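You operate a simulated robot arm through the tools that you are given. There is no shell and no other tool. Be economical: measure what you need, move in short steps, check, and stop when the job is done.

You run a simulated robot arm. Do the job below in one go: nothing can be reset, and whatever is moved stays where it is left.

JOB
Snap the yellow cap onto the pilot lamp in the socket, test it and put it in the blue tray.
Fine: set the knob to the volts printed on the lamp and let the green bar fill; knob at OFF, then the eject button; the cap stays on.
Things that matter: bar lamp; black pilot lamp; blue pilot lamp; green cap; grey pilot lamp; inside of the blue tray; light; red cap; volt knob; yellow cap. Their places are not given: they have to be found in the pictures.

It is judged by the outcome, as a careful person would: the job done as asked, and still so three seconds after it is handed in. It fails if anything else is knocked over, pushed out of place, dropped, spilled or broken. Lids that push on must go on centred and level and be pressed home; caps that screw on are set level and turned clockwise until they are tight.

ROBOT AND FRAMES
A 7-joint arm with a two-finger parallel gripper, fixed in place. Base frame: the origin is at the foot of the arm, x ahead of it, y to its left, z up; the work surface is at about z = 0. Units: m, rad, N and s.
With the tool pointing down near the work surface it reaches from about 0.22 to 0.58 m from the base axis. Its first joint turns from -1.152 to 1.152 rad. Payload 2.5 kg.
Tool frame: the origin (TCP) lies between the finger pads and is the grasp point; the fingertips stand 0.023 m ahead of it; z points along the fingers, y is the line along which they close. The gripper opens to 0.094 m. The fingers are 0.038 m wide and 0.01 m thick; the gripper's body (0.054 by 0.096 m) begins 0.039 m behind the TCP.
Orientation is that of the tool frame in the base frame, as [roll, pitch, yaw] about the fixed x, y, z axes, in that order (R = Rz(yaw) Ry(pitch) Rx(roll)). With the fingers straight down and closing along the base's y, the tool's x points along the base's -x, its y along +y and its z along -z.

CONTROLS
- The arm moves only by the tool play_rows. Its argument "plan" is a list of rows, each a list of 3 entries, a list of its own where there are three numbers: the shift along the base's x, y, z in units of 25 mm (1.0 is 25 mm), then the turn, a rotation vector about the base's x, y, z in units of 6 degrees (1.0 is 6 degrees), then the gripper command, from -1 (shut) to 1 (fully open), values between in proportion. In form: [[[x, y, z], [rx, ry, rz], claw], ...]. A call has 1 to 12 rows; each row shifts and turns the commanded pose from where the row before left it. A call with a number of a shift or a turn outside -1 to 1 is refused whole. Each row takes 0.2 s and may step no farther than 0.05 m and 0.15 rad from the row before; otherwise, or with a gripper value out of range, the whole call is refused. A pose out of reach is approached as far as the arm can. The call stops where the force on the tool passes 40 N (or 10 N more than at its start, if that is more) or the arm is blocked; 0.2 s more then pass. The fingers move at their own pace (about 0.108 m/s each) and stop on an object; they squeeze with about 40 N. The grip force told is the motor's: it shows also when the fingers shut on nothing. Time passes only in rows, and 0.2 s behind the last, so rows that do not move let the fingers close. It gives the time, the measured TCP pose, the force on the tool (base axes), the opening and the grip force at its end, in the units of the frame above (readings bear some noise), with the torque about the TCP (base axes, N m) and any sound that the robot's microphone picked up.
- Cameras (640 x 400 px; columns grow to the right, rows downward): "scene" is fixed at [0.0959, -0.4088, 0.5207]; the picture's right is [0.94, -0.35, 0.00], its down [-0.27, -0.72, -0.63] and it looks along [0.22, 0.60, -0.77] (base axes); focal length 214 px, centre (320, 200). "wrist" rides on the gripper at [0.086, 0.016, -0.075] in the tool frame; the picture's right is [-0.18, 0.98, 0.00], its down [-0.58, -0.11, -0.81] and it looks along [-0.79, -0.15, 0.59] (tool axes); focal length 243 px, centre (320, 200).
- capture(camera): a new picture of that camera. It takes no simulated time.
- point_at(camera, pixels): for up to 12 pixels [column, row] of the newest picture of that camera ("zoom" is the newest enlarged one), the place [x, y, z] in the base frame of the surface seen there, good to about 0.002 m. It takes no simulated time.
- zoom(camera, box): a new picture of the part [left, top, right, bottom] of that camera's present view, enlarged. It takes no simulated time.
- job_done(): hands the job in; it is judged then, once.

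Keep the steps short. Do not move on a guess: measure, check each grasp and each placing, and mend mistakes. In all there are 80 turns and 38 pictures (those below and enlarged ones count). Leave the gripper open and the arm clear of the work at the hand-in unless told otherwise, and finish with a single line.

The tools are called after "Emit:" as name(argument=value, ...) on one line, values as JSON. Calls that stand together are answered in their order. play_rows: Moves the arm, as the interface text tells. Its arguments: {"type":"object","properties":{"plan":{"type":"array","items":{"type":"array"}}},"required":["plan"]} The other tools are called the same way: capture (camera) takes a picture; point_at (camera, pixels) gives the place of the surface under pixels of a picture; zoom (camera, box) takes an enlarged picture of a part of a camera's view; job_done () hands the job in.

At the start:

```text
time_s: 0.0
eef_pos: [0.456, -0.0483, 0.3769]
tcp_rot: [3.141, 0.001, 3.141]
wrist_force: [0.4, 0.6, 0.1]
ft_torque: [0.01, -0.01, -0.02]
opening: 0.094
finger_force: 0.1
```

scene: 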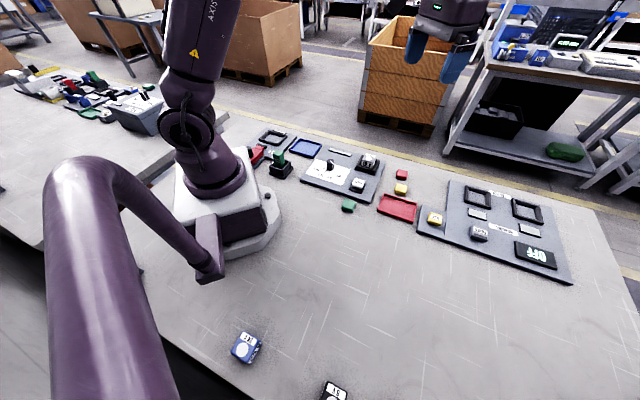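
wrist: 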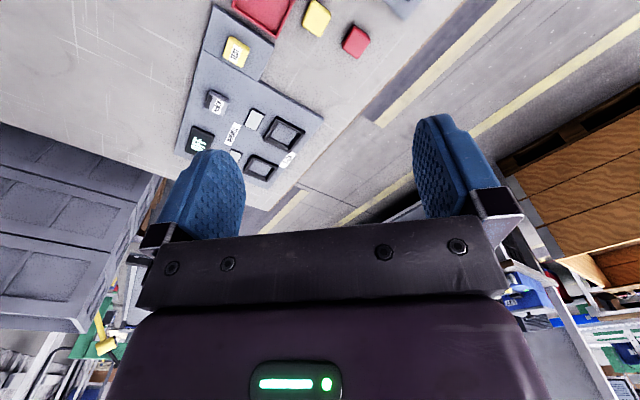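

I see a panel in the middle, near (340,175), and another at the right, near (500,230). I'll enlarge both.

Emit:
zoom(camera="scene", box=[240, 120, 420, 232])

Emit:
zoom(camera="scene", box=[400, 160, 600, 285])

Emit:
zoom(camera="scene", box=[210, 310, 370, 400])

```text
3.56 times, centred on (330, 176) of scene
```

zoom: 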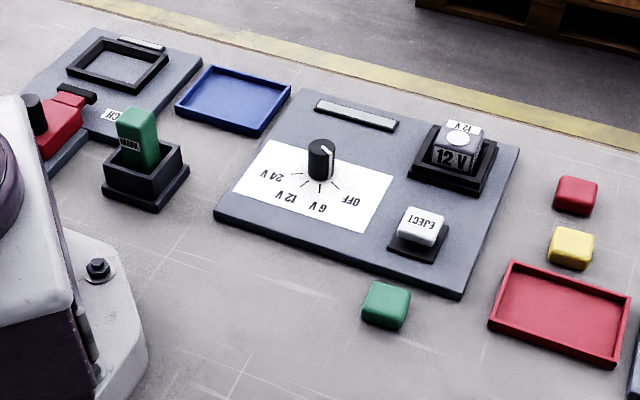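

```text
3.20 times, centred on (500, 222) of scene
```

zoom: 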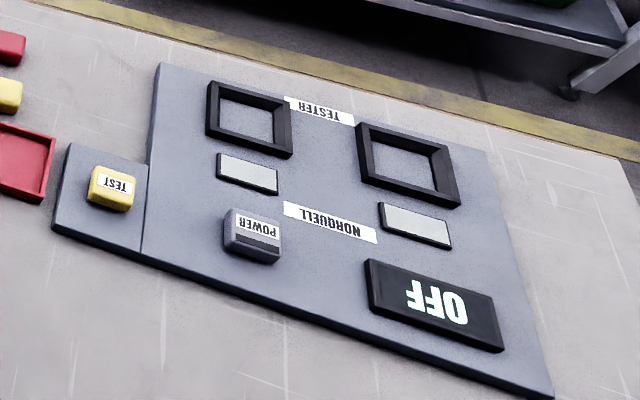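

```text
4.00 times, centred on (290, 355) of scene
```

zoom: 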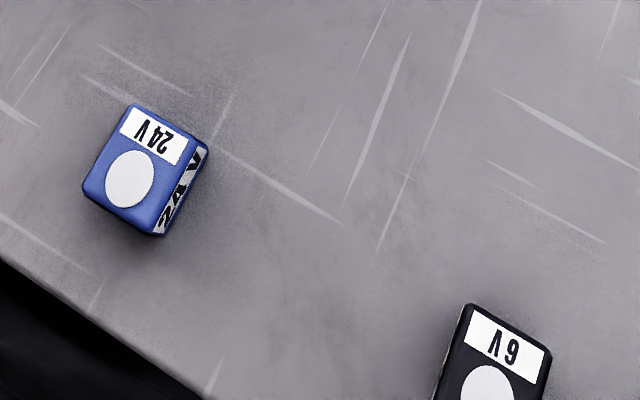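

The socket holds the grey pilot lamp, printed 12 V. I'll enlarge the tester panel and the caps so I can measure them.

Emit:
zoom(camera="scene", box=[300, 144, 396, 204])

Emit:
point_at(camera="zoom", pixels=[[143, 101], [390, 95], [445, 70], [400, 130], [490, 125], [450, 95], [270, 246], [330, 280], [390, 230], [230, 150]])

Emit:
zoom(camera="scene", box=[370, 160, 434, 200])

Emit:
point_at(camera="zoom", pixels=[[310, 270], [270, 240], [350, 240], [350, 300], [270, 300], [320, 140], [310, 320], [310, 390]])

```text
6.67 times, centred on (348, 174) of scene
```

zoom: 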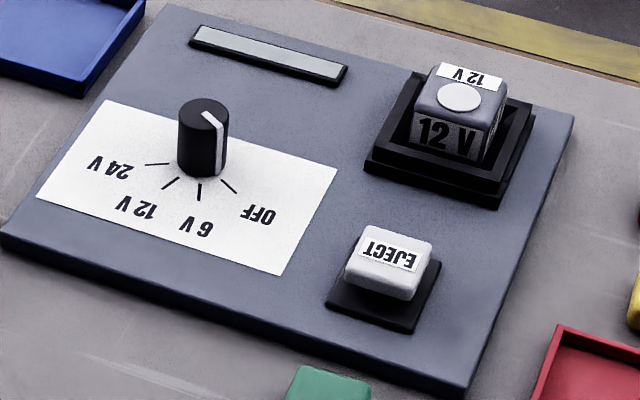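

```text
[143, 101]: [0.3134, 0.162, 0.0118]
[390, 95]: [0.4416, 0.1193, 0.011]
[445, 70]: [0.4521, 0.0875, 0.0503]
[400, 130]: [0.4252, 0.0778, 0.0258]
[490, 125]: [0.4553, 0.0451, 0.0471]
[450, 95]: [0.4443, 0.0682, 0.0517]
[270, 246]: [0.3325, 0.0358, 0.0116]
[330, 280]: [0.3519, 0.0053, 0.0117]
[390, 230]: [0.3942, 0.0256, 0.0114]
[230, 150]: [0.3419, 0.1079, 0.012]
```

```text
10.00 times, centred on (402, 180) of scene
```

zoom: 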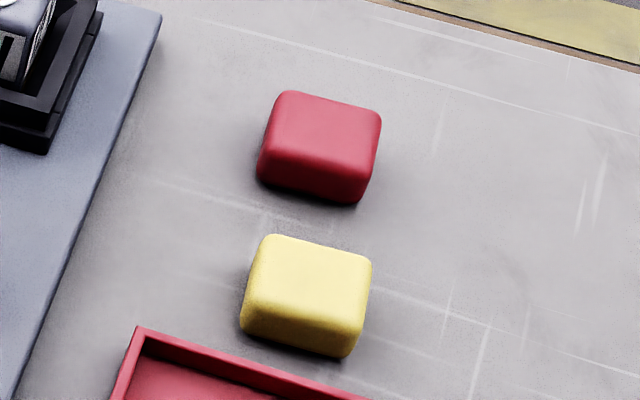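

```text
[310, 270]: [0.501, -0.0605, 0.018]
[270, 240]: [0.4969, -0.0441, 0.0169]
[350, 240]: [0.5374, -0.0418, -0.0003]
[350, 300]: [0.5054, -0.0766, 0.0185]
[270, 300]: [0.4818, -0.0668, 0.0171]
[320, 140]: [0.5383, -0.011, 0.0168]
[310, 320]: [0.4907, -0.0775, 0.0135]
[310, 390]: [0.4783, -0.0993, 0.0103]
```

The lamp reads 12 V and the knob mark looks to be at OFF. Next I'll measure the knob ticks, the knob top, the cap edges and the blue tray.

Emit:
point_at(camera="scene", pixels=[[321.75, 168.75], [325.0, 168.5], [324.45, 172.35], [326.4, 170.8], [330.0, 174.1], [329.85, 171.5], [335.6, 172.9], [333.4, 171.2], [330.45, 160.4], [327.5, 161], [333.8, 161], [332.2, 163]])

Emit:
point_at(camera="zoom", pixels=[[280, 245], [355, 262], [260, 265], [255, 290], [345, 310], [362, 280], [246, 325], [340, 352], [265, 310], [330, 325], [270, 100], [370, 125]])

Emit:
point_at(camera="scene", pixels=[[305, 148], [299, 139], [322, 146], [289, 149], [312, 157], [368, 158], [366, 156.5], [371, 158], [359.5, 181.5], [371, 165], [364, 163.5]])

```text
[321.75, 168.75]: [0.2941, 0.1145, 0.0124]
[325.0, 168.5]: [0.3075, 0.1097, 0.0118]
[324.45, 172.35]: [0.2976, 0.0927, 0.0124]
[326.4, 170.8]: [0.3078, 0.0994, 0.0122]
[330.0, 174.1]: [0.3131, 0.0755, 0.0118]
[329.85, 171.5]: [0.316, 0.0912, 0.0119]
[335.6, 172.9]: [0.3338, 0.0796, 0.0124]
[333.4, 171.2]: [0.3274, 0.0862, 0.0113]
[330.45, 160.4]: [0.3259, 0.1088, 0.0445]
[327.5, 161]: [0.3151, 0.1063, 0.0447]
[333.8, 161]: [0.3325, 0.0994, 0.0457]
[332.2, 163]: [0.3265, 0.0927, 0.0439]
```

```text
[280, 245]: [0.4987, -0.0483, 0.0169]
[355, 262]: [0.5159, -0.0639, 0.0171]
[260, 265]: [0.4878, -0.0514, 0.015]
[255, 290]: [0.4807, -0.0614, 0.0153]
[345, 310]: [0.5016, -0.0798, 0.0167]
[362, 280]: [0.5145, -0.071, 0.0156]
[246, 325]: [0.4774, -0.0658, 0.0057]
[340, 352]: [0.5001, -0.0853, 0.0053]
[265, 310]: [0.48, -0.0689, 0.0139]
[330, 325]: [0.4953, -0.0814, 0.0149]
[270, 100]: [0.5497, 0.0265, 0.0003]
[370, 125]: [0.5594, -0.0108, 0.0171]
```

```text
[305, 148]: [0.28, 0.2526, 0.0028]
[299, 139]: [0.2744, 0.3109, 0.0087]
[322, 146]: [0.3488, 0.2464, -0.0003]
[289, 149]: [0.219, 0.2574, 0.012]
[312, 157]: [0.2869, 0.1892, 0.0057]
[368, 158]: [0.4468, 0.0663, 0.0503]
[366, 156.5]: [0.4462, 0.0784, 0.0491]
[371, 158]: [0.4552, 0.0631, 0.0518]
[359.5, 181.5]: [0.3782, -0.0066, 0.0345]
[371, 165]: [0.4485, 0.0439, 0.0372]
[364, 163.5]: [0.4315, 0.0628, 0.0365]
```

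The knob centre is near (0.320, 0.105), with OFF to 12 V about 90° clockwise. The cap is near (0.499, -0.063), turned about -41°. I'll move the arm back so the wrist camera can look down on the panel.

Emit:
play_rows(plan=[[[-0.915, 0.53, -0.44], [0, 0, 0], 1], [[-0.915, 0.53, -0.44], [0, 0, 0], 1], [[-0.915, 0.53, -0.44], [0, 0, 0], 1], [[-0.915, 0.53, -0.44], [0, 0, 0], 1], [[-0.915, 0.53, -0.44], [0, 0, 0], 1], [[-0.915, 0.53, -0.44], [0, 0, 0], 1], [[-0.915, 0.53, -0.44], [0, 0, 0], 1], [[-0.915, 0.53, -0.44], [0, 0, 0], 1], [[-0.915, 0.53, -0.44], [0, 0, 0], 1]])

Emit:
capture(camera="wrist")

```text
time_s: 2.0
eef_pos: [0.2496, 0.0729, 0.2815]
tcp_rot: [3.142, -0.001, -3.141]
wrist_force: [-0.4, 0.4, -0.9]
ft_torque: [0.0, 0.03, 0.03]
opening: 0.0941
finger_force: 0.0
```

```text
30 pictures are left
```

wrist: 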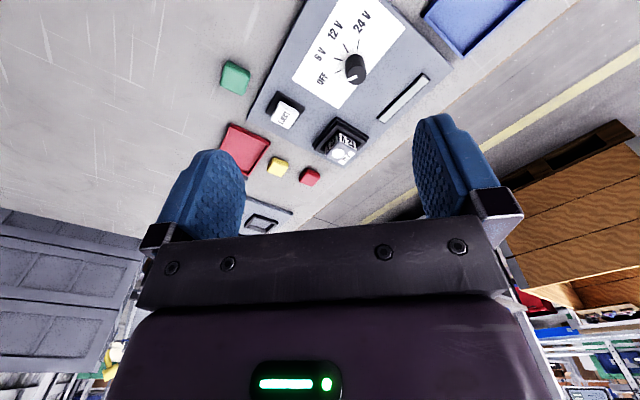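

The wrist view shows the panel, knob, lamp and caps. I'll enlarge it to get their centres and angles.

Emit:
zoom(camera="wrist", box=[280, 0, 440, 100])

Emit:
point_at(camera="zoom", pixels=[[298, 300], [60, 320], [330, 35], [500, 95], [250, 430]])

Emit:
zoom(camera="wrist", box=[230, 80, 390, 180])

```text
4.00 times, centred on (360, 50) of wrist
```

zoom: 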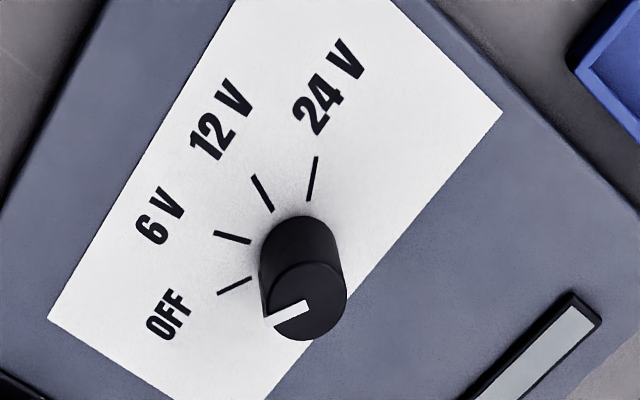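

```text
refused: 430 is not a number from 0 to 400
```

```text
4.00 times, centred on (310, 130) of wrist
```

zoom: 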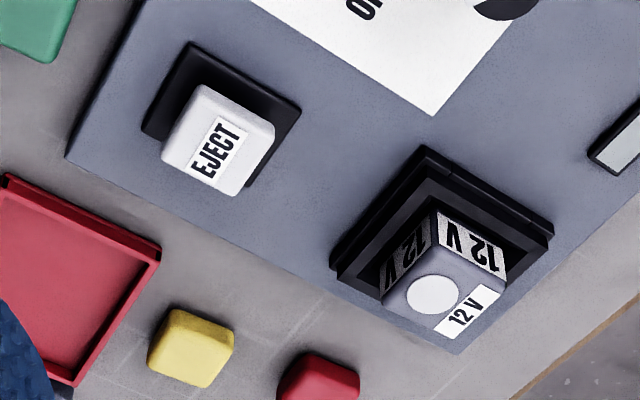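

Now I'll read points from both enlargements: knob ticks, lamp top, button and caps.

Emit:
point_at(camera="zoom", pixels=[[432, 295], [432, 278], [400, 295], [475, 300], [422, 148], [553, 228], [331, 262], [67, 155], [430, 115], [455, 350], [218, 148], [190, 350]])

Emit:
point_at(camera="wrist", pixels=[[334.25, 73.5], [342.7, 69.5], [333.25, 58.25], [342.5, 60.75], [343.25, 44.25], [348, 52.75], [359.5, 39.25], [357, 50], [356.5, 75.0], [347.5, 75], [366, 74.5], [357, 84]])

Emit:
point_at(camera="zoom", pixels=[[178, 312], [232, 335], [150, 360], [205, 385], [180, 330], [220, 350], [404, 276], [455, 285], [465, 297], [487, 313], [440, 333], [388, 302]])

```text
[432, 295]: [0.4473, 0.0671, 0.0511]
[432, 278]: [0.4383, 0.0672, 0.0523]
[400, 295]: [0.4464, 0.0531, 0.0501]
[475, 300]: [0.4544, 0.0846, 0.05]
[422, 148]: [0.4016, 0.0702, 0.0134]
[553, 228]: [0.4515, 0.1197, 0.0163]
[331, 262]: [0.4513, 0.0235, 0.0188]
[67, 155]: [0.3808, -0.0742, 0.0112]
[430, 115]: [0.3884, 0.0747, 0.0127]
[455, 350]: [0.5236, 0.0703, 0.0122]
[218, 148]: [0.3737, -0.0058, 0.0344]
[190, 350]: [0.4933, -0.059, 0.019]
```

```text
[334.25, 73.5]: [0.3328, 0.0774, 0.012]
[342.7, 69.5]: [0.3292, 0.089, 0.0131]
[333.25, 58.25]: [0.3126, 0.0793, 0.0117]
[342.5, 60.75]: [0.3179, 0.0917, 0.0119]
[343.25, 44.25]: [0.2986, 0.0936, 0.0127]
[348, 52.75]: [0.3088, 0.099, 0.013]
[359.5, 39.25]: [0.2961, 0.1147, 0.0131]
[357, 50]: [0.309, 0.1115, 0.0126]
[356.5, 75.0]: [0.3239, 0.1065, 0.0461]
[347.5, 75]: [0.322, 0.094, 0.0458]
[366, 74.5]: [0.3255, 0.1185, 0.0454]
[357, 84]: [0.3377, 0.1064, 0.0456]
```

```text
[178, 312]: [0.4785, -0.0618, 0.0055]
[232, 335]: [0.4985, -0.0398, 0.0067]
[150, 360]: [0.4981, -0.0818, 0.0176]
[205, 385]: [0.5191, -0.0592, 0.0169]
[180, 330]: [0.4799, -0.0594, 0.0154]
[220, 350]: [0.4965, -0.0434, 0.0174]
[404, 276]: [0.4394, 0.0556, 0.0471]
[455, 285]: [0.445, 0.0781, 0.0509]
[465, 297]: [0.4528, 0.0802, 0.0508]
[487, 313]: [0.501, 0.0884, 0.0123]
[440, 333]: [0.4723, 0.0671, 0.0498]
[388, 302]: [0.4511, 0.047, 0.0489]
```

The panel is turned 45°. The lamp centre is about (0.451, 0.068) with its top at 0.050. The yellow cap is about (0.499, -0.062), turned about 47°, and its top is at 0.018. I'll move above the cap, turning +47° and partly closing the fingers.

Emit:
play_rows(plan=[[[0.8313, -0.45, -0.5385], [0, 0, 0.653], 0.25], [[0.8313, -0.45, -0.5385], [0, 0, 0.653], 0.25], [[0.8313, -0.45, -0.5385], [0, 0, 0.653], 0.25], [[0.8313, -0.45, -0.5385], [0, 0, 0.653], 0.25], [[0.8313, -0.45, -0.5385], [0, 0, 0.653], 0.25], [[0.8313, -0.45, -0.5385], [0, 0, 0.653], 0.25], [[0.8313, -0.45, -0.5385], [0, 0, 0.653], 0.25], [[0.8313, -0.45, -0.5385], [0, 0, 0.653], 0.25], [[0.8313, -0.45, -0.5385], [0, 0, 0.653], 0.25], [[0.8313, -0.45, -0.5385], [0, 0, 0.653], 0.25], [[0.8313, -0.45, -0.5385], [0, 0, 0.653], 0.25], [[0.8313, -0.45, -0.5385], [0, 0, 0.653], 0.25]])

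Emit:
capture(camera="wrist")

```text
time_s: 4.6
eef_pos: [0.4979, -0.0639, 0.1174]
tcp_rot: [3.141, -0.001, -2.321]
wrist_force: [0.2, 0.4, 1.6]
ft_torque: [-0.01, -0.02, 0.03]
opening: 0.0587
finger_force: 0.1
```

```text
27 pictures are left
```

wrist: 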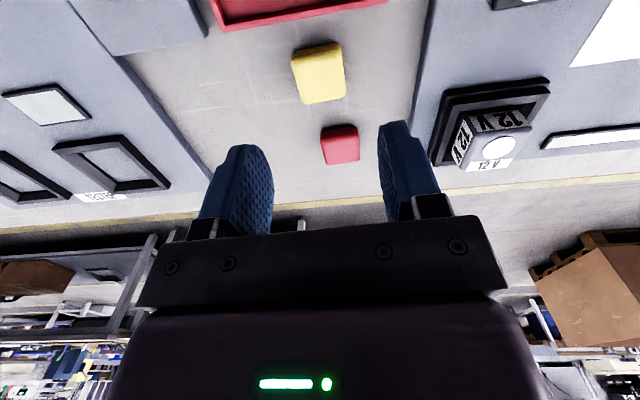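

The yellow cap shows at (318,72). I'll zoom on it and on the lamp and re-measure both.

Emit:
zoom(camera="wrist", box=[270, 30, 366, 90])

Emit:
point_at(camera="wrist", pixels=[[293, 53], [339, 43], [302, 103], [346, 95], [316, 58], [320, 101], [297, 75], [343, 65], [293, 58], [341, 47], [304, 98], [344, 92]])

Emit:
zoom(camera="wrist", box=[420, 70, 564, 160])

```text
6.67 times, centred on (318, 60) of wrist
```

zoom: 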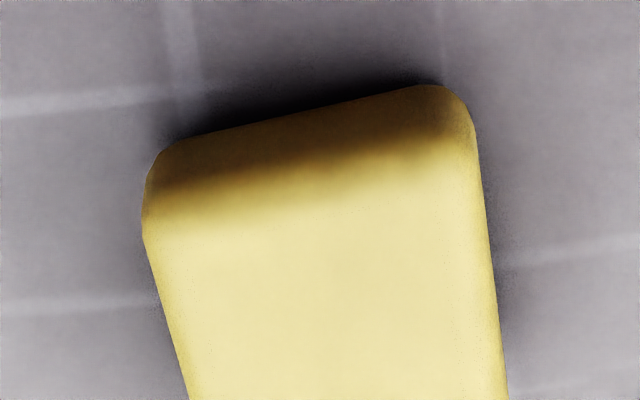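

```text
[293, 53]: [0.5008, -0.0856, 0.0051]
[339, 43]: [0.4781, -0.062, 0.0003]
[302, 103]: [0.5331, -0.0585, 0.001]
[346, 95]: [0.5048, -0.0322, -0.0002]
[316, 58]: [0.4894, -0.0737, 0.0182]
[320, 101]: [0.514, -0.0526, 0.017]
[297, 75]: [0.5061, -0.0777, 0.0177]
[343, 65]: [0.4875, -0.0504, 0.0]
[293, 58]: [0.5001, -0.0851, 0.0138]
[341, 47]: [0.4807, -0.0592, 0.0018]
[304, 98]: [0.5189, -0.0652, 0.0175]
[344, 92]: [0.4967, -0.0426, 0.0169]
```

```text
4.44 times, centred on (492, 115) of wrist
```

zoom: 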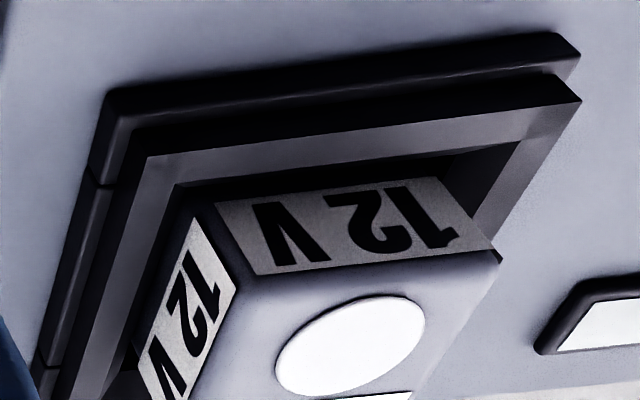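

The cap centre comes out at (0.499, -0.0636), with the tool about 1 mm off. Next I'll measure the lamp's top edge and dome.

Emit:
point_at(camera="zoom", pixels=[[248, 285], [490, 270], [350, 345], [280, 360], [420, 325], [350, 300], [200, 375], [450, 350], [160, 250], [210, 150], [500, 100], [120, 390]])

Emit:
point_at(camera="wrist", pixels=[[498, 147], [475, 136], [530, 131], [465, 162], [510, 160], [470, 168], [512, 168], [528, 145]])

```text
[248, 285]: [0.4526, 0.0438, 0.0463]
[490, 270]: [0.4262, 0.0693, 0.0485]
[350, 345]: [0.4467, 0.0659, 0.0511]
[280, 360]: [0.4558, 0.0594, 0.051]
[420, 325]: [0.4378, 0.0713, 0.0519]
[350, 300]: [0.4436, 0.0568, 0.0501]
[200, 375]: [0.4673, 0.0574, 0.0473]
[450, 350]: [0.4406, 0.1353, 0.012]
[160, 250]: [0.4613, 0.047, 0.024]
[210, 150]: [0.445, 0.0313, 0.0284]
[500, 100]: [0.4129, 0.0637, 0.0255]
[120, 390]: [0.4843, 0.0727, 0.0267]
```

```text
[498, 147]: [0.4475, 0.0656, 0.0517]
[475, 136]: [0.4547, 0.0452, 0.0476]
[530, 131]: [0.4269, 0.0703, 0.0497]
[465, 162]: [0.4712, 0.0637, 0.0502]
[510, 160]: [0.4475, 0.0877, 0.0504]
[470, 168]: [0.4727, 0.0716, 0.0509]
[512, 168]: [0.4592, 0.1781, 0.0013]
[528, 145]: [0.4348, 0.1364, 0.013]
```

The lamp top is about 34 mm across, with a 21 mm raised disc at (0.447, 0.066). The cap probably fits on that disc, so I'll zoom in closely on it and on the spare blue lamp.

Emit:
zoom(camera="scene", box=[352, 148, 384, 168])

Emit:
zoom(camera="scene", box=[228, 328, 268, 368])

```text
16.00 times, centred on (368, 158) of scene
```

zoom: 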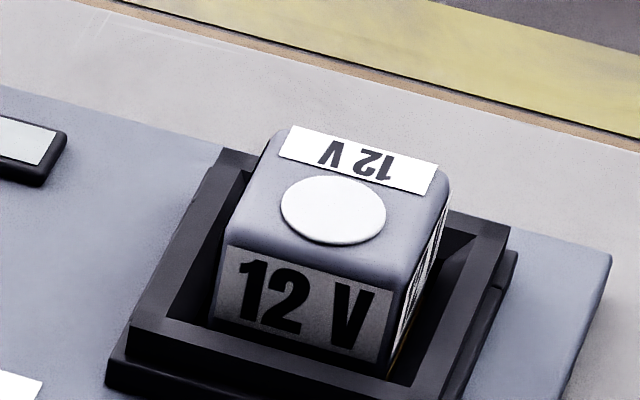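

```text
10.00 times, centred on (248, 348) of scene
```

zoom: 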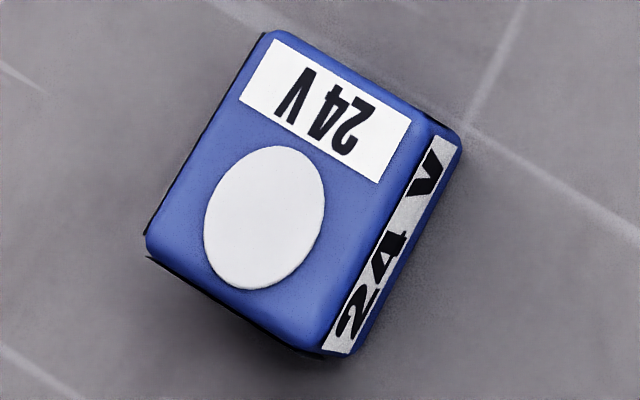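

The disc is off the lamp's centre, away from the label, so I want to see the cap's underside to learn how it fits. First I'll descend onto the cap and grip it.

Emit:
play_rows(plan=[[[0.044, 0.012, -0.8], [0, 0, -0.1], 0.25], [[0, 0, -0.9], [0, 0, 0], 0.25], [[0, 0, -0.9], [0, 0, 0], 0.25], [[0, 0, -0.6], [0, 0, 0], 0.25], [[0, 0, -0.44], [0, 0, 0], 0.25], [[0, 0, 0], [0, 0, 0], 0.25]])

Emit:
zoom(camera="scene", box=[362, 150, 442, 200])

```text
time_s: 6.0
eef_pos: [0.5001, -0.0638, 0.0252]
tcp_rot: [-3.141, -0.001, -2.332]
wrist_force: [0.0, -0.7, -0.2]
ft_torque: [0.06, 0.02, 0.01]
opening: 0.059
finger_force: 0.0
```

```text
8.00 times, centred on (402, 175) of scene
```

zoom: 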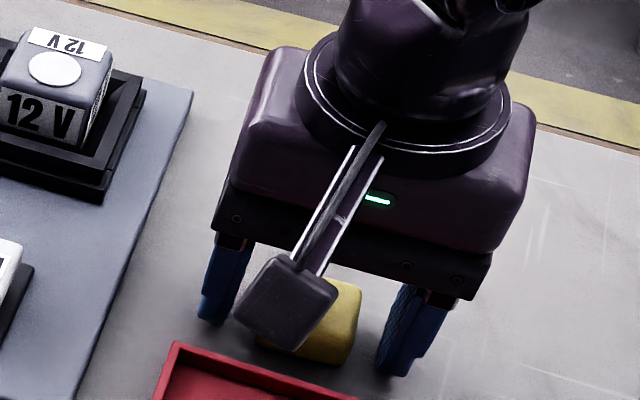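

The cap is between the fingers, so I'll close on it, let the grip settle and lift.

Emit:
play_rows(plan=[[[0, 0, 0], [0, 0, 0], -1], [[0, 0, 0], [0, 0, 0], -1], [[0, 0, 0], [0, 0, 0], -1]])

Emit:
play_rows(plan=[[[0, 0, 0.5], [0, 0, 0], -1], [[0, 0, 0.9], [0, 0, 0], -1], [[0, 0, 0.9], [0, 0, 0], -1], [[0, 0, 0.9], [0, 0, 0], -1], [[0, 0, 0.9], [0, 0, 0], -1], [[0, 0, 0.9], [0, 0, 0], -1], [[0, 0, 0.9], [0, 0, 0], -1], [[0, 0, 0.9], [0, 0, 0], -1]])

```text
time_s: 6.8
eef_pos: [0.4988, -0.0634, 0.0251]
tcp_rot: [3.141, -0.001, -2.332]
wrist_force: [-0.5, 0.8, 0.0]
ft_torque: [0.03, 0.0, -0.03]
opening: 0.034
finger_force: 40.8
```

```text
time_s: 8.6
eef_pos: [0.5001, -0.0628, 0.1927]
tcp_rot: [-3.14, 0.001, -2.329]
wrist_force: [0.4, 0.0, -0.5]
ft_torque: [0.03, 0.01, 0.01]
opening: 0.0341
finger_force: 40.1
```

The grip is firm with the fingers 34 mm apart. I'll tilt the cap's underside toward the scene camera to see its hollow.

Emit:
play_rows(plan=[[[-0.4, -0.14, 0.4], [-0.66, 0.75, 0], -1], [[-0.4, -0.14, 0.4], [-0.66, 0.75, 0], -1], [[-0.4, -0.14, 0.4], [-0.66, 0.75, 0], -1], [[-0.4, -0.14, 0.4], [-0.66, 0.75, 0], -1], [[-0.4, -0.14, 0.4], [-0.66, 0.75, 0], -1], [[-0.4, -0.14, 0.4], [-0.66, 0.75, 0], -1], [[-0.4, -0.14, 0.4], [-0.66, 0.75, 0], -1], [[-0.4, -0.14, 0.4], [-0.66, 0.75, 0], -1], [[-0.4, -0.14, 0.4], [-0.66, 0.75, 0], -1], [[-0.4, -0.14, 0.4], [-0.66, 0.75, 0], -1], [[-0.4, -0.14, 0.4], [-0.66, 0.75, 0], -1]])

Emit:
capture(camera="scene")

```text
time_s: 11.0
eef_pos: [0.3898, -0.1031, 0.3047]
tcp_rot: [2.945, -1.144, -2.205]
wrist_force: [-0.8, -0.4, -1.6]
ft_torque: [-0.02, 0.03, 0.02]
opening: 0.0341
finger_force: 39.8
```

```text
21 pictures are left
```

scene: 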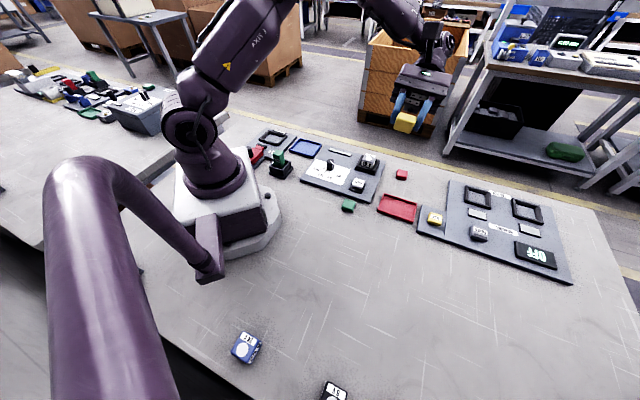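

The cap is at (404,122), so I'll enlarge it.

Emit:
zoom(camera="scene", box=[384, 105, 424, 140])

```text
11.43 times, centred on (404, 122) of scene
```

zoom: 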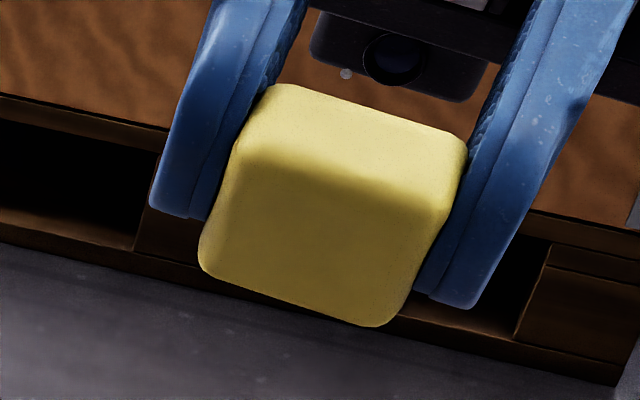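

The underside looks like a plain rounded block, so the cap sits squarely on the lamp's top. I'll tilt back and hover over the lamp for a close look at where it should be centred.

Emit:
play_rows(plan=[[[0.224, 0.629, -0.4], [0.66, -0.75, 0], -1], [[0.224, 0.629, -0.4], [0.66, -0.75, 0], -1], [[0.224, 0.629, -0.4], [0.66, -0.75, 0], -1], [[0.224, 0.629, -0.4], [0.66, -0.75, 0], -1], [[0.224, 0.629, -0.4], [0.66, -0.75, 0], -1], [[0.224, 0.629, -0.4], [0.66, -0.75, 0], -1], [[0.224, 0.629, -0.4], [0.66, -0.75, 0], -1], [[0.224, 0.629, -0.4], [0.66, -0.75, 0], -1], [[0.224, 0.629, -0.4], [0.66, -0.75, 0], -1], [[0.224, 0.629, -0.4], [0.66, -0.75, 0], -1], [[0.224, 0.629, -0.4], [0.66, -0.75, 0], -1], [[0, 0, -0.9], [0, 0, -0.23], -1]])

Emit:
capture(camera="wrist")

```text
time_s: 13.6
eef_pos: [0.4509, 0.0678, 0.1704]
tcp_rot: [-3.14, 0.0, -2.356]
wrist_force: [-0.5, -0.7, 0.6]
ft_torque: [0.01, 0.02, -0.02]
opening: 0.034
finger_force: 40.0
```

```text
19 pictures are left
```

wrist: 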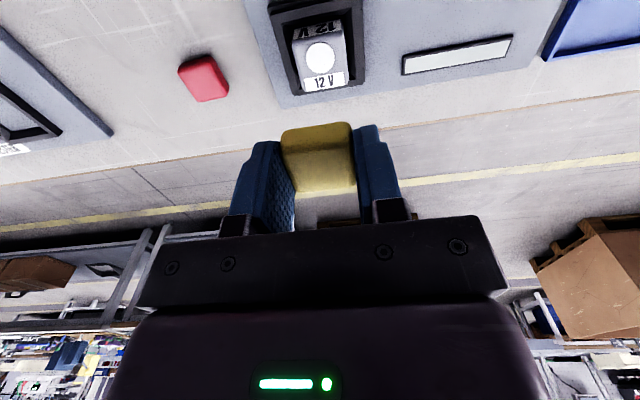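

I have a clear view of the lamp at (318,55), so I'll zoom in and measure it.

Emit:
zoom(camera="wrist", box=[270, 15, 366, 105])

Emit:
point_at(camera="wrist", pixels=[[293, 45], [339, 39], [302, 90], [347, 83], [304, 78], [344, 71], [320, 57], [306, 59], [334, 55], [318, 42], [322, 71], [324, 86]])

```text
4.44 times, centred on (318, 60) of wrist
```

zoom: 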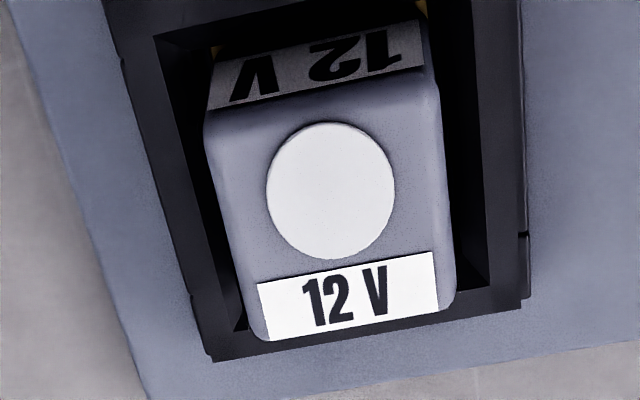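

```text
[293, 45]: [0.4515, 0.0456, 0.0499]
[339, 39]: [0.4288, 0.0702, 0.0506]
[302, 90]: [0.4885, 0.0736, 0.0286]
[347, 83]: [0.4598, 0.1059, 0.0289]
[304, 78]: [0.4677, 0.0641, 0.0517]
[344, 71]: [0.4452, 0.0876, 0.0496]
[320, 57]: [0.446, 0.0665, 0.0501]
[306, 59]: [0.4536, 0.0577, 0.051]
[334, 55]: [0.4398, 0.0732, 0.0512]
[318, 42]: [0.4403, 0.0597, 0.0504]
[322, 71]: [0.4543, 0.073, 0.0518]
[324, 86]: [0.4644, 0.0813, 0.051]
```

The lamp spans s = 0.3485–0.3874 along the 45° axis, so its centre is about (0.450, 0.0697). I'll measure how the cap sits in the grip from the wrist picture.

Emit:
point_at(camera="wrist", pixels=[[300, 131], [320, 128], [340, 125], [300, 150], [320, 147], [340, 144], [300, 180], [320, 178], [345, 175], [310, 190], [325, 190], [340, 188]])

Emit:
zoom(camera="wrist", box=[260, 105, 388, 205])

```text
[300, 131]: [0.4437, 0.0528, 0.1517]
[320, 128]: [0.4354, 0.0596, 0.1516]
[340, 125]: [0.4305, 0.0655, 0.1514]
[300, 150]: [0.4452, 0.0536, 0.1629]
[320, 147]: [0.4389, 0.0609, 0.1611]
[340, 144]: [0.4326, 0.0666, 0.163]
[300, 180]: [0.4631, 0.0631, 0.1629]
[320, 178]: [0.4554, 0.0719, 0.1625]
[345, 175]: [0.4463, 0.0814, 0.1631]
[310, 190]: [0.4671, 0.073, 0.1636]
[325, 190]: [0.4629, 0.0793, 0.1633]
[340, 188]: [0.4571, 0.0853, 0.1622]
```

```text
4.00 times, centred on (324, 155) of wrist
```

zoom: 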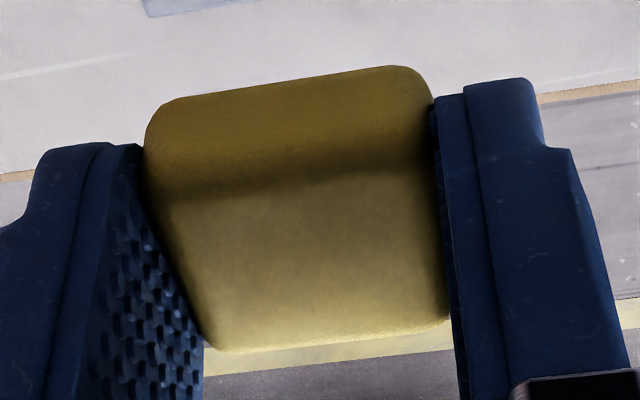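

The cap's centre is about 0.7 mm ahead of the tool point. I'll shift (-1.3, +1.3) mm and go down to just above the lamp.

Emit:
play_rows(plan=[[[-0.04, 0.06, -0.6], [0, 0, 0], -1], [[0, 0, -0.8], [0, 0, 0], -1], [[0, 0, -0.8], [0, 0, 0], -1], [[0, 0, -0.8], [0, 0, 0], -1], [[0, 0, -0.4], [0, 0, 0], -1], [[0, 0, 0], [0, 0, 0], -1]])

Emit:
zoom(camera="scene", box=[340, 135, 404, 175])

```text
time_s: 15.0
eef_pos: [0.4526, 0.072, 0.0888]
tcp_rot: [-3.14, 0.001, -2.354]
wrist_force: [0.2, 0.5, -0.1]
ft_torque: [0.01, 0.0, -0.01]
opening: 0.0342
finger_force: 40.0
```

```text
10.00 times, centred on (372, 155) of scene
```

zoom: 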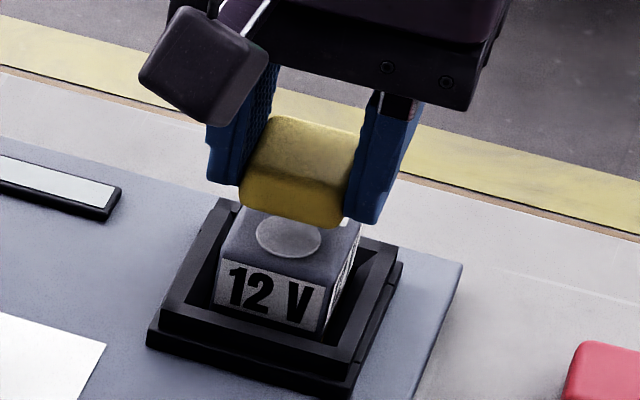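

The reading is about 3 mm off what I expected along s. I'll hold still and read it again, twice.

Emit:
play_rows(plan=[[[0, 0, 0], [0, 0, 0], -1]])

Emit:
play_rows(plan=[[[0, 0, 0], [0, 0, 0], -1]])

Emit:
point_at(camera="scene", pixels=[[364.5, 153.5], [374.5, 156.5], [369, 155], [368.0, 148.5], [372, 150], [363, 156], [368, 159.3], [374, 159.5]])

```text
time_s: 15.4
eef_pos: [0.4514, 0.0717, 0.0885]
tcp_rot: [-3.141, 0.0, -2.355]
wrist_force: [0.5, 0.0, 0.3]
ft_torque: [0.01, 0.01, -0.01]
opening: 0.0342
finger_force: 40.1
```

```text
time_s: 15.8
eef_pos: [0.452, 0.0729, 0.0882]
tcp_rot: [3.141, 0.0, -2.355]
wrist_force: [0.6, 0.5, 0.7]
ft_torque: [-0.01, -0.01, -0.02]
opening: 0.0344
finger_force: 39.8
```

```text
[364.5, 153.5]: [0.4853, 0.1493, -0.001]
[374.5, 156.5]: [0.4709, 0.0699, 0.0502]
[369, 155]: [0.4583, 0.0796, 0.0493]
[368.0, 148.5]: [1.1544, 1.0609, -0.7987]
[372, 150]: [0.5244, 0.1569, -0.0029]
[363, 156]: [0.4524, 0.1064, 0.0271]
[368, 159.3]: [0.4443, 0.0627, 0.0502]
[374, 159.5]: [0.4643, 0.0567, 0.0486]
```

The settled mean is (0.452, 0.0722), about 3.7 mm too far along s. I'll shift -2.8 mm in x and y, then check the picture.

Emit:
play_rows(plan=[[[-0.11, -0.11, -0.12], [0, 0, 0], -1], [[0, 0, 0], [0, 0, 0], -1], [[0, 0, 0], [0, 0, 0], -1]])

Emit:
play_rows(plan=[[[0, 0, 0], [0, 0, 0], -1]])

Emit:
capture(camera="wrist")

```text
time_s: 16.6
eef_pos: [0.4488, 0.0699, 0.0839]
tcp_rot: [3.141, 0.0, -2.356]
wrist_force: [0.6, 1.0, 0.1]
ft_torque: [-0.01, 0.02, 0.0]
opening: 0.0341
finger_force: 39.9
```

```text
time_s: 17.0
eef_pos: [0.4492, 0.0695, 0.0856]
tcp_rot: [-3.14, 0.0, -2.355]
wrist_force: [0.2, -0.2, -0.2]
ft_torque: [0.03, 0.0, -0.02]
opening: 0.0343
finger_force: 40.0
```

```text
15 pictures are left
```

wrist: 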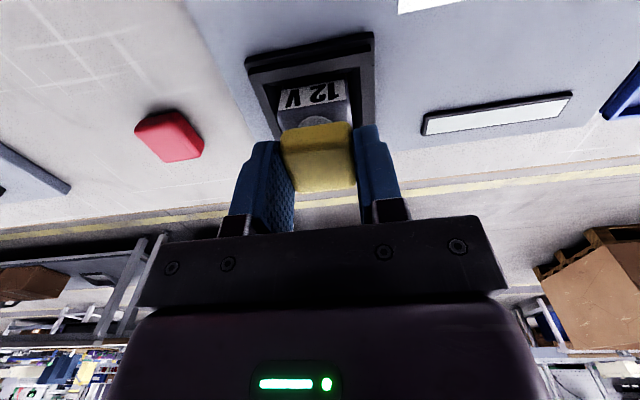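

I'll measure both the cap and the lamp in this one picture to check the alignment.

Emit:
point_at(camera="wrist", pixels=[[300, 140], [320, 137], [340, 134], [285, 146], [351, 134], [300, 98], [315, 95], [335, 92], [283, 112], [348, 100], [310, 188], [335, 186]])

Emit:
zoom(camera="wrist", box=[260, 70, 372, 140])

```text
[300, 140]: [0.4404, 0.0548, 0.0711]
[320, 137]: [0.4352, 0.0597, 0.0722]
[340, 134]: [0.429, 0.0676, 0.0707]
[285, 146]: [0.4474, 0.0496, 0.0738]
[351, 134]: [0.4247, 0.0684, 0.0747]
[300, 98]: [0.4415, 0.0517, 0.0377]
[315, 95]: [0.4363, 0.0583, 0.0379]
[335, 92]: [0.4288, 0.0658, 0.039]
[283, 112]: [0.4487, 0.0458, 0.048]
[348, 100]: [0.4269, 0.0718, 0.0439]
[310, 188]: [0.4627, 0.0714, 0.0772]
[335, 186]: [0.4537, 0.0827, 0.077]
```

```text
5.71 times, centred on (316, 105) of wrist
```

zoom: 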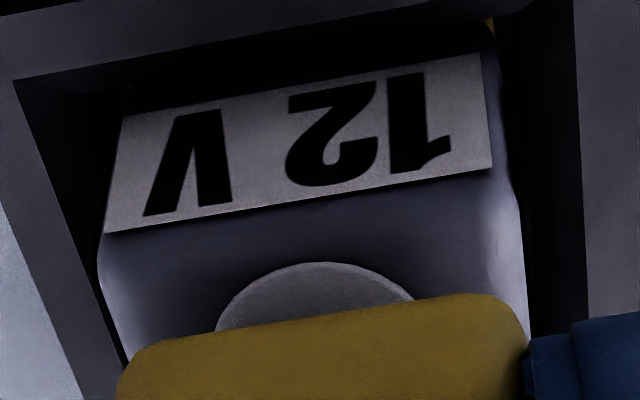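

The cap's near face is 1 mm inside the lamp's and the sides line up, so it is centred. I'll now lower it gently.

Emit:
play_rows(plan=[[[0, 0, -0.1], [0, 0, 0], -1], [[0, 0, -0.1], [0, 0, 0], -1], [[0, 0, -0.1], [0, 0, 0], -1], [[0, 0, -0.08], [0, 0, 0], -1]])

```text
time_s: 18.0
eef_pos: [0.4484, 0.0703, 0.0767]
tcp_rot: [-3.139, 0.0, -2.357]
wrist_force: [-1.8, -0.9, 4.1]
ft_torque: [-0.02, 0.0, 0.01]
opening: 0.0344
finger_force: 40.3
```

It touched at 0.0767 with 4 N. I'll press on in small steps and listen for a snap.

Emit:
play_rows(plan=[[[0, 0, -0.06], [0, 0, 0], -1], [[0, 0, -0.06], [0, 0, 0], -1], [[0, 0, -0.06], [0, 0, 0], -1]])

```text
time_s: 18.7
eef_pos: [0.449, 0.0694, 0.0751]
tcp_rot: [-3.141, 0.005, -2.354]
wrist_force: [-6.2, -0.5, 17.0]
ft_torque: [0.0, 0.19, 0.01]
opening: 0.0343
finger_force: 39.4
stopped in row 3: the force on the tool passed its limit (the readings are from after the stop); the commanded pose is now the measured one
```

The push stopped at its force limit with no click reported. I'll look at it.

Emit:
zoom(camera="scene", box=[340, 135, 404, 175])

```text
10.00 times, centred on (372, 155) of scene
```

zoom: 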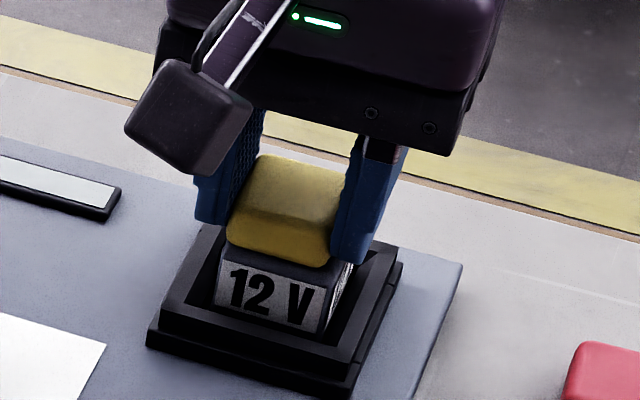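

The cap sits level on the lamp but I heard no snap. I'll press again in finer steps.

Emit:
play_rows(plan=[[[0, 0, -0.03], [0, 0, 0], -1], [[0, 0, -0.03], [0, 0, 0], -1], [[0, 0, -0.03], [0, 0, 0], -1], [[0, 0, -0.03], [0, 0, 0], -1], [[0, 0, -0.03], [0, 0, 0], -1]])

```text
time_s: 19.9
eef_pos: [0.4515, 0.0703, 0.0718]
tcp_rot: [-3.136, 0.009, -2.355]
wrist_force: [3.1, -4.2, 39.1]
ft_torque: [-0.08, -0.08, 0.01]
opening: 0.0342
finger_force: 39.4
```

The fingertips are now at the lamp's top, so pressing further this way can't help. I'll ease off, open slightly, rise and look.

Emit:
play_rows(plan=[[[0, 0, 0.1], [0, 0, 0], -1], [[0, 0, 0.05], [0, 0, 0], -1], [[0, 0, 0], [0, 0, 0], 0.1], [[0, 0, 0], [0, 0, 0], 0.1], [[0, 0, 0.5], [0, 0, 0], 0.1], [[0, 0, 0.9], [0, 0, 0], 0.1], [[0, 0, 0.9], [0, 0, 0], 0.1], [[0, 0, 0.9], [0, 0, 0], 0.1], [[0, 0, 0], [0, 0, 0], 0.1]])

Emit:
capture(camera="wrist")

Emit:
zoom(camera="scene", box=[346, 140, 394, 170])

```text
time_s: 21.9
eef_pos: [0.4484, 0.0709, 0.1543]
tcp_rot: [3.141, 0.0, -2.354]
wrist_force: [0.0, 0.6, 0.5]
ft_torque: [0.01, 0.01, -0.04]
opening: 0.0516
finger_force: 0.1
```

```text
12 pictures are left
```

wrist: 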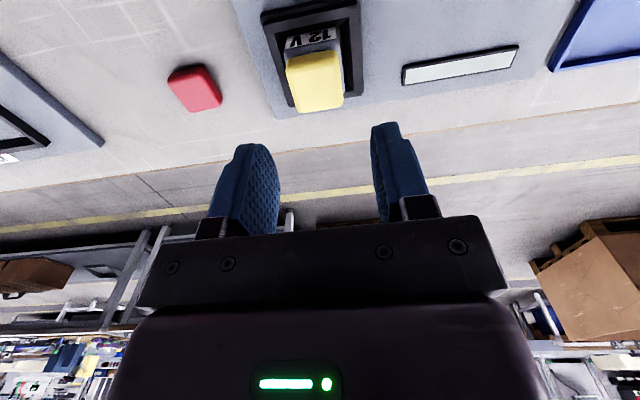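

```text
13.33 times, centred on (370, 155) of scene
```

zoom: 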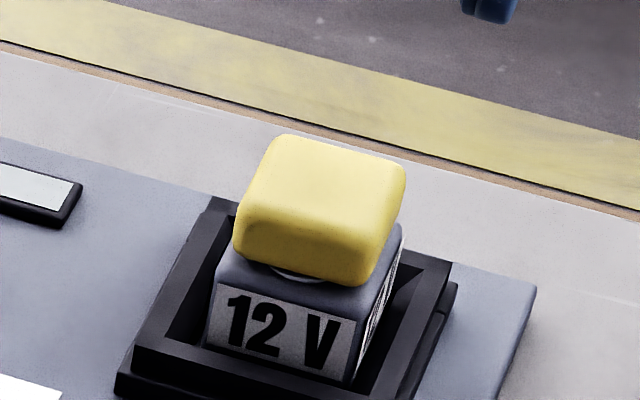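

The cap is on top, but a sliver of the disc shows in front of it. I'll measure where the cap sits.

Emit:
zoom(camera="wrist", box=[270, 20, 366, 120])

Emit:
point_at(camera="wrist", pixels=[[289, 62], [336, 56], [297, 106], [342, 97], [315, 80], [315, 66], [318, 104], [300, 85], [338, 78], [312, 53], [300, 44], [325, 40]])

```text
4.00 times, centred on (318, 70) of wrist
```

zoom: 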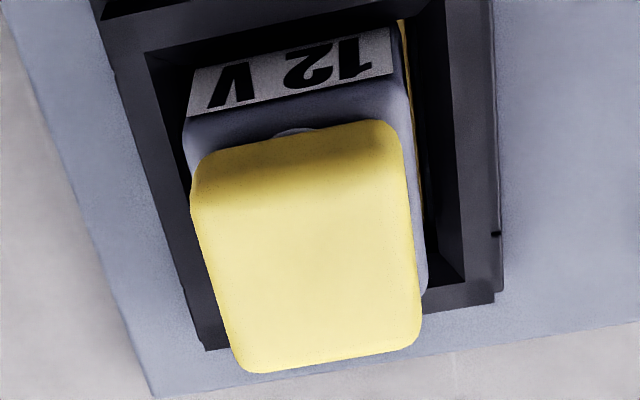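

```text
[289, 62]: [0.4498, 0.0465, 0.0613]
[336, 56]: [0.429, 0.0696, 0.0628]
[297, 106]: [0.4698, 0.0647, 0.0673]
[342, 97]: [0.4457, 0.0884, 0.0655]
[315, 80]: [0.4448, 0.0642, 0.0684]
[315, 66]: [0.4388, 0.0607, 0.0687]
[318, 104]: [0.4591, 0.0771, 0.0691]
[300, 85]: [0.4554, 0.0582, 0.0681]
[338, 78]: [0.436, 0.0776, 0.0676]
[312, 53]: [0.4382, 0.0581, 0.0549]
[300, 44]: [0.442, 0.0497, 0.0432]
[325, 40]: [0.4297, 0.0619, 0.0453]
```

The cap is centred at about s = 0.367, t = 0.270, level, with its base at about 0.0505, so it isn't pressed home. I'll close the empty fingers and press straight down on the middle of the cap.

Emit:
play_rows(plan=[[[0.03, -0.03, 0], [0, 0, 0], -1], [[0, 0, 0], [0, 0, 0], -1], [[0, 0, -0.7], [0, 0, 0], -1], [[0, 0, -0.7], [0, 0, 0], -1], [[0, 0, -0.7], [0, 0, 0], -1], [[0, 0, -0.2], [0, 0, 0], -1], [[0, 0, 0], [0, 0, 0], -1]])

Emit:
play_rows(plan=[[[0, 0, -0.08], [0, 0, 0], -1], [[0, 0, -0.06], [0, 0, 0], -1], [[0, 0, -0.04], [0, 0, 0], -1], [[0, 0, -0.04], [0, 0, 0], -1], [[0, 0, -0.03], [0, 0, 0], -1], [[0, 0, -0.03], [0, 0, 0], -1]])

```text
time_s: 23.5
eef_pos: [0.449, 0.07, 0.0961]
tcp_rot: [-3.137, 0.003, -2.353]
wrist_force: [0.2, -1.0, 0.6]
ft_torque: [-0.03, 0.04, 0.0]
opening: 0.0
finger_force: 39.5
```

```text
time_s: 24.9
eef_pos: [0.4496, 0.0681, 0.0898]
tcp_rot: [-3.139, 0.005, -2.356]
wrist_force: [-6.9, 0.1, 28.5]
ft_torque: [0.0, 0.23, -0.02]
opening: 0.0003
finger_force: 40.4
```

28 N and no click yet. I'll keep pressing in small steps.

Emit:
play_rows(plan=[[[0, 0, -0.03], [0, 0, 0], -1], [[0, 0, -0.03], [0, 0, 0], -1], [[0, 0, -0.03], [0, 0, 0], -1], [[0, 0, 0], [0, 0, 0], -1]])

```text
time_s: 25.6
eef_pos: [0.4521, 0.0677, 0.0902]
tcp_rot: [-3.136, 0.01, -2.354]
wrist_force: [-5.1, -1.0, 18.0]
ft_torque: [-0.02, 0.14, -0.04]
opening: 0.0
finger_force: 40.0
stopped in row 3: the force on the tool passed its limit (the readings are from after the stop); the commanded pose is now the measured one
```

At 40 N it won't seat here, so the cap must go on the disc itself, about 4–5 mm nearer in -s. I'll rise, open and read the pose.

Emit:
play_rows(plan=[[[0, 0, 0.3], [0, 0, 0], -1], [[0, 0, 0.8], [0, 0, 0], -1], [[0, 0, 0.8], [0, 0, 0], 0.25], [[0, 0, 0], [0, 0, 0], 0.25], [[0, 0, 0], [0, 0, 0], 0.25], [[0, 0, 0], [0, 0, 0], 0.25]])

Emit:
play_rows(plan=[[[0, 0, 0], [0, 0, 0], 0.25]])

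Emit:
capture(camera="wrist")

Emit:
point_at(camera="wrist", pixels=[[289, 75], [336, 69], [297, 115], [342, 107], [315, 90], [315, 78], [318, 112], [300, 95], [338, 90], [312, 65], [300, 56], [325, 52]])

```text
time_s: 27.0
eef_pos: [0.45, 0.0677, 0.137]
tcp_rot: [-3.138, 0.005, -2.356]
wrist_force: [0.6, -0.3, -0.2]
ft_torque: [0.01, -0.02, 0.01]
opening: 0.0587
finger_force: 0.1
```

```text
time_s: 27.4
eef_pos: [0.4504, 0.0678, 0.1363]
tcp_rot: [-3.138, 0.004, -2.356]
wrist_force: [0.3, 0.2, -0.1]
ft_torque: [0.02, -0.01, 0.0]
opening: 0.0586
finger_force: 0.1
```

```text
9 pictures are left
```

wrist: 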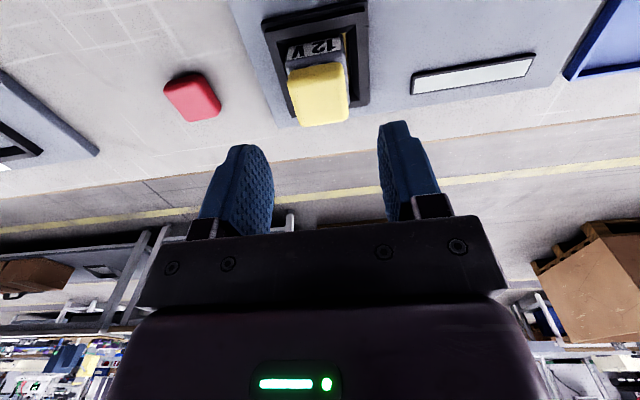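

```text
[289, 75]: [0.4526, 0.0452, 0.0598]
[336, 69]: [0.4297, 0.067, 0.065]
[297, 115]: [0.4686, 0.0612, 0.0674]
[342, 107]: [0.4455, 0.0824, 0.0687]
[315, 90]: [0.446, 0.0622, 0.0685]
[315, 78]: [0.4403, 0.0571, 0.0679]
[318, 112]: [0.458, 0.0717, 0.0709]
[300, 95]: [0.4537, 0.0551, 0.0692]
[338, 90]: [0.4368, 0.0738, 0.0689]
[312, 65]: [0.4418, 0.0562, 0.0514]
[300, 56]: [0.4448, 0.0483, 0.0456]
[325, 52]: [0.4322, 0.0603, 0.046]
```

The cap is still at its old height. I'll re-grip it 2 mm higher on its sides, lift slightly and shift 4.7 mm toward the disc centre (0.4468, 0.0663).

Emit:
play_rows(plan=[[[0, 0, -0.7], [0, 0, 0], 0.25], [[0, 0, -0.7], [0, 0, 0], 0.25], [[0, 0, -0.6], [0, 0, 0], 0.25], [[0, 0, -0.27], [0, 0, 0], 0.25], [[0, 0, 0], [0, 0, 0], -1], [[0, 0, 0], [0, 0, 0], -1], [[0, 0, 0], [0, 0, 0], -1], [[0, 0, 0.16], [0, 0, 0], -1], [[-0.085, -0.048, 0], [0, 0, 0], -1], [[-0.085, -0.048, 0], [0, 0, 0], -1], [[0, 0, 0], [0, 0, 0], -1]])

Emit:
play_rows(plan=[[[0, 0, 0], [0, 0, 0], -1]])

Emit:
capture(camera="wrist")

Emit:
point_at(camera="wrist", pixels=[[300, 140], [320, 137], [340, 134], [285, 146], [351, 134], [300, 104], [315, 101], [335, 98], [283, 114], [348, 104], [310, 186], [335, 184]])

```text
time_s: 29.8
eef_pos: [0.4458, 0.0668, 0.0831]
tcp_rot: [-3.136, 0.01, -2.355]
wrist_force: [6.0, 2.9, 0.4]
ft_torque: [0.16, -0.36, 0.01]
opening: 0.0341
finger_force: 39.4
```

```text
time_s: 30.2
eef_pos: [0.4457, 0.0652, 0.0832]
tcp_rot: [-3.136, 0.007, -2.354]
wrist_force: [7.1, 4.6, 1.6]
ft_torque: [0.18, -0.41, -0.01]
opening: 0.0342
finger_force: 40.0
```

```text
8 pictures are left
```

wrist: 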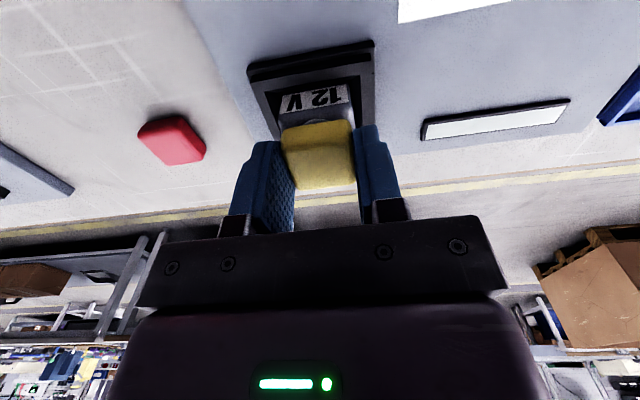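

```text
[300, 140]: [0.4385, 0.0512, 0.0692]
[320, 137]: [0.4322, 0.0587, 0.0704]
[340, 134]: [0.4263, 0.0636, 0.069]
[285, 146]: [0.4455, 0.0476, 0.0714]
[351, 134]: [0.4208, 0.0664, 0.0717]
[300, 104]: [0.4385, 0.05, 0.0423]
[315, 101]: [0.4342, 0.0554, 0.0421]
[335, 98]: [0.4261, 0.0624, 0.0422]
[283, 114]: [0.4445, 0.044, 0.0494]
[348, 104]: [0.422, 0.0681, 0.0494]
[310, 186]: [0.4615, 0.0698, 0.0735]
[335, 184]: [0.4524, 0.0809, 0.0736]
```

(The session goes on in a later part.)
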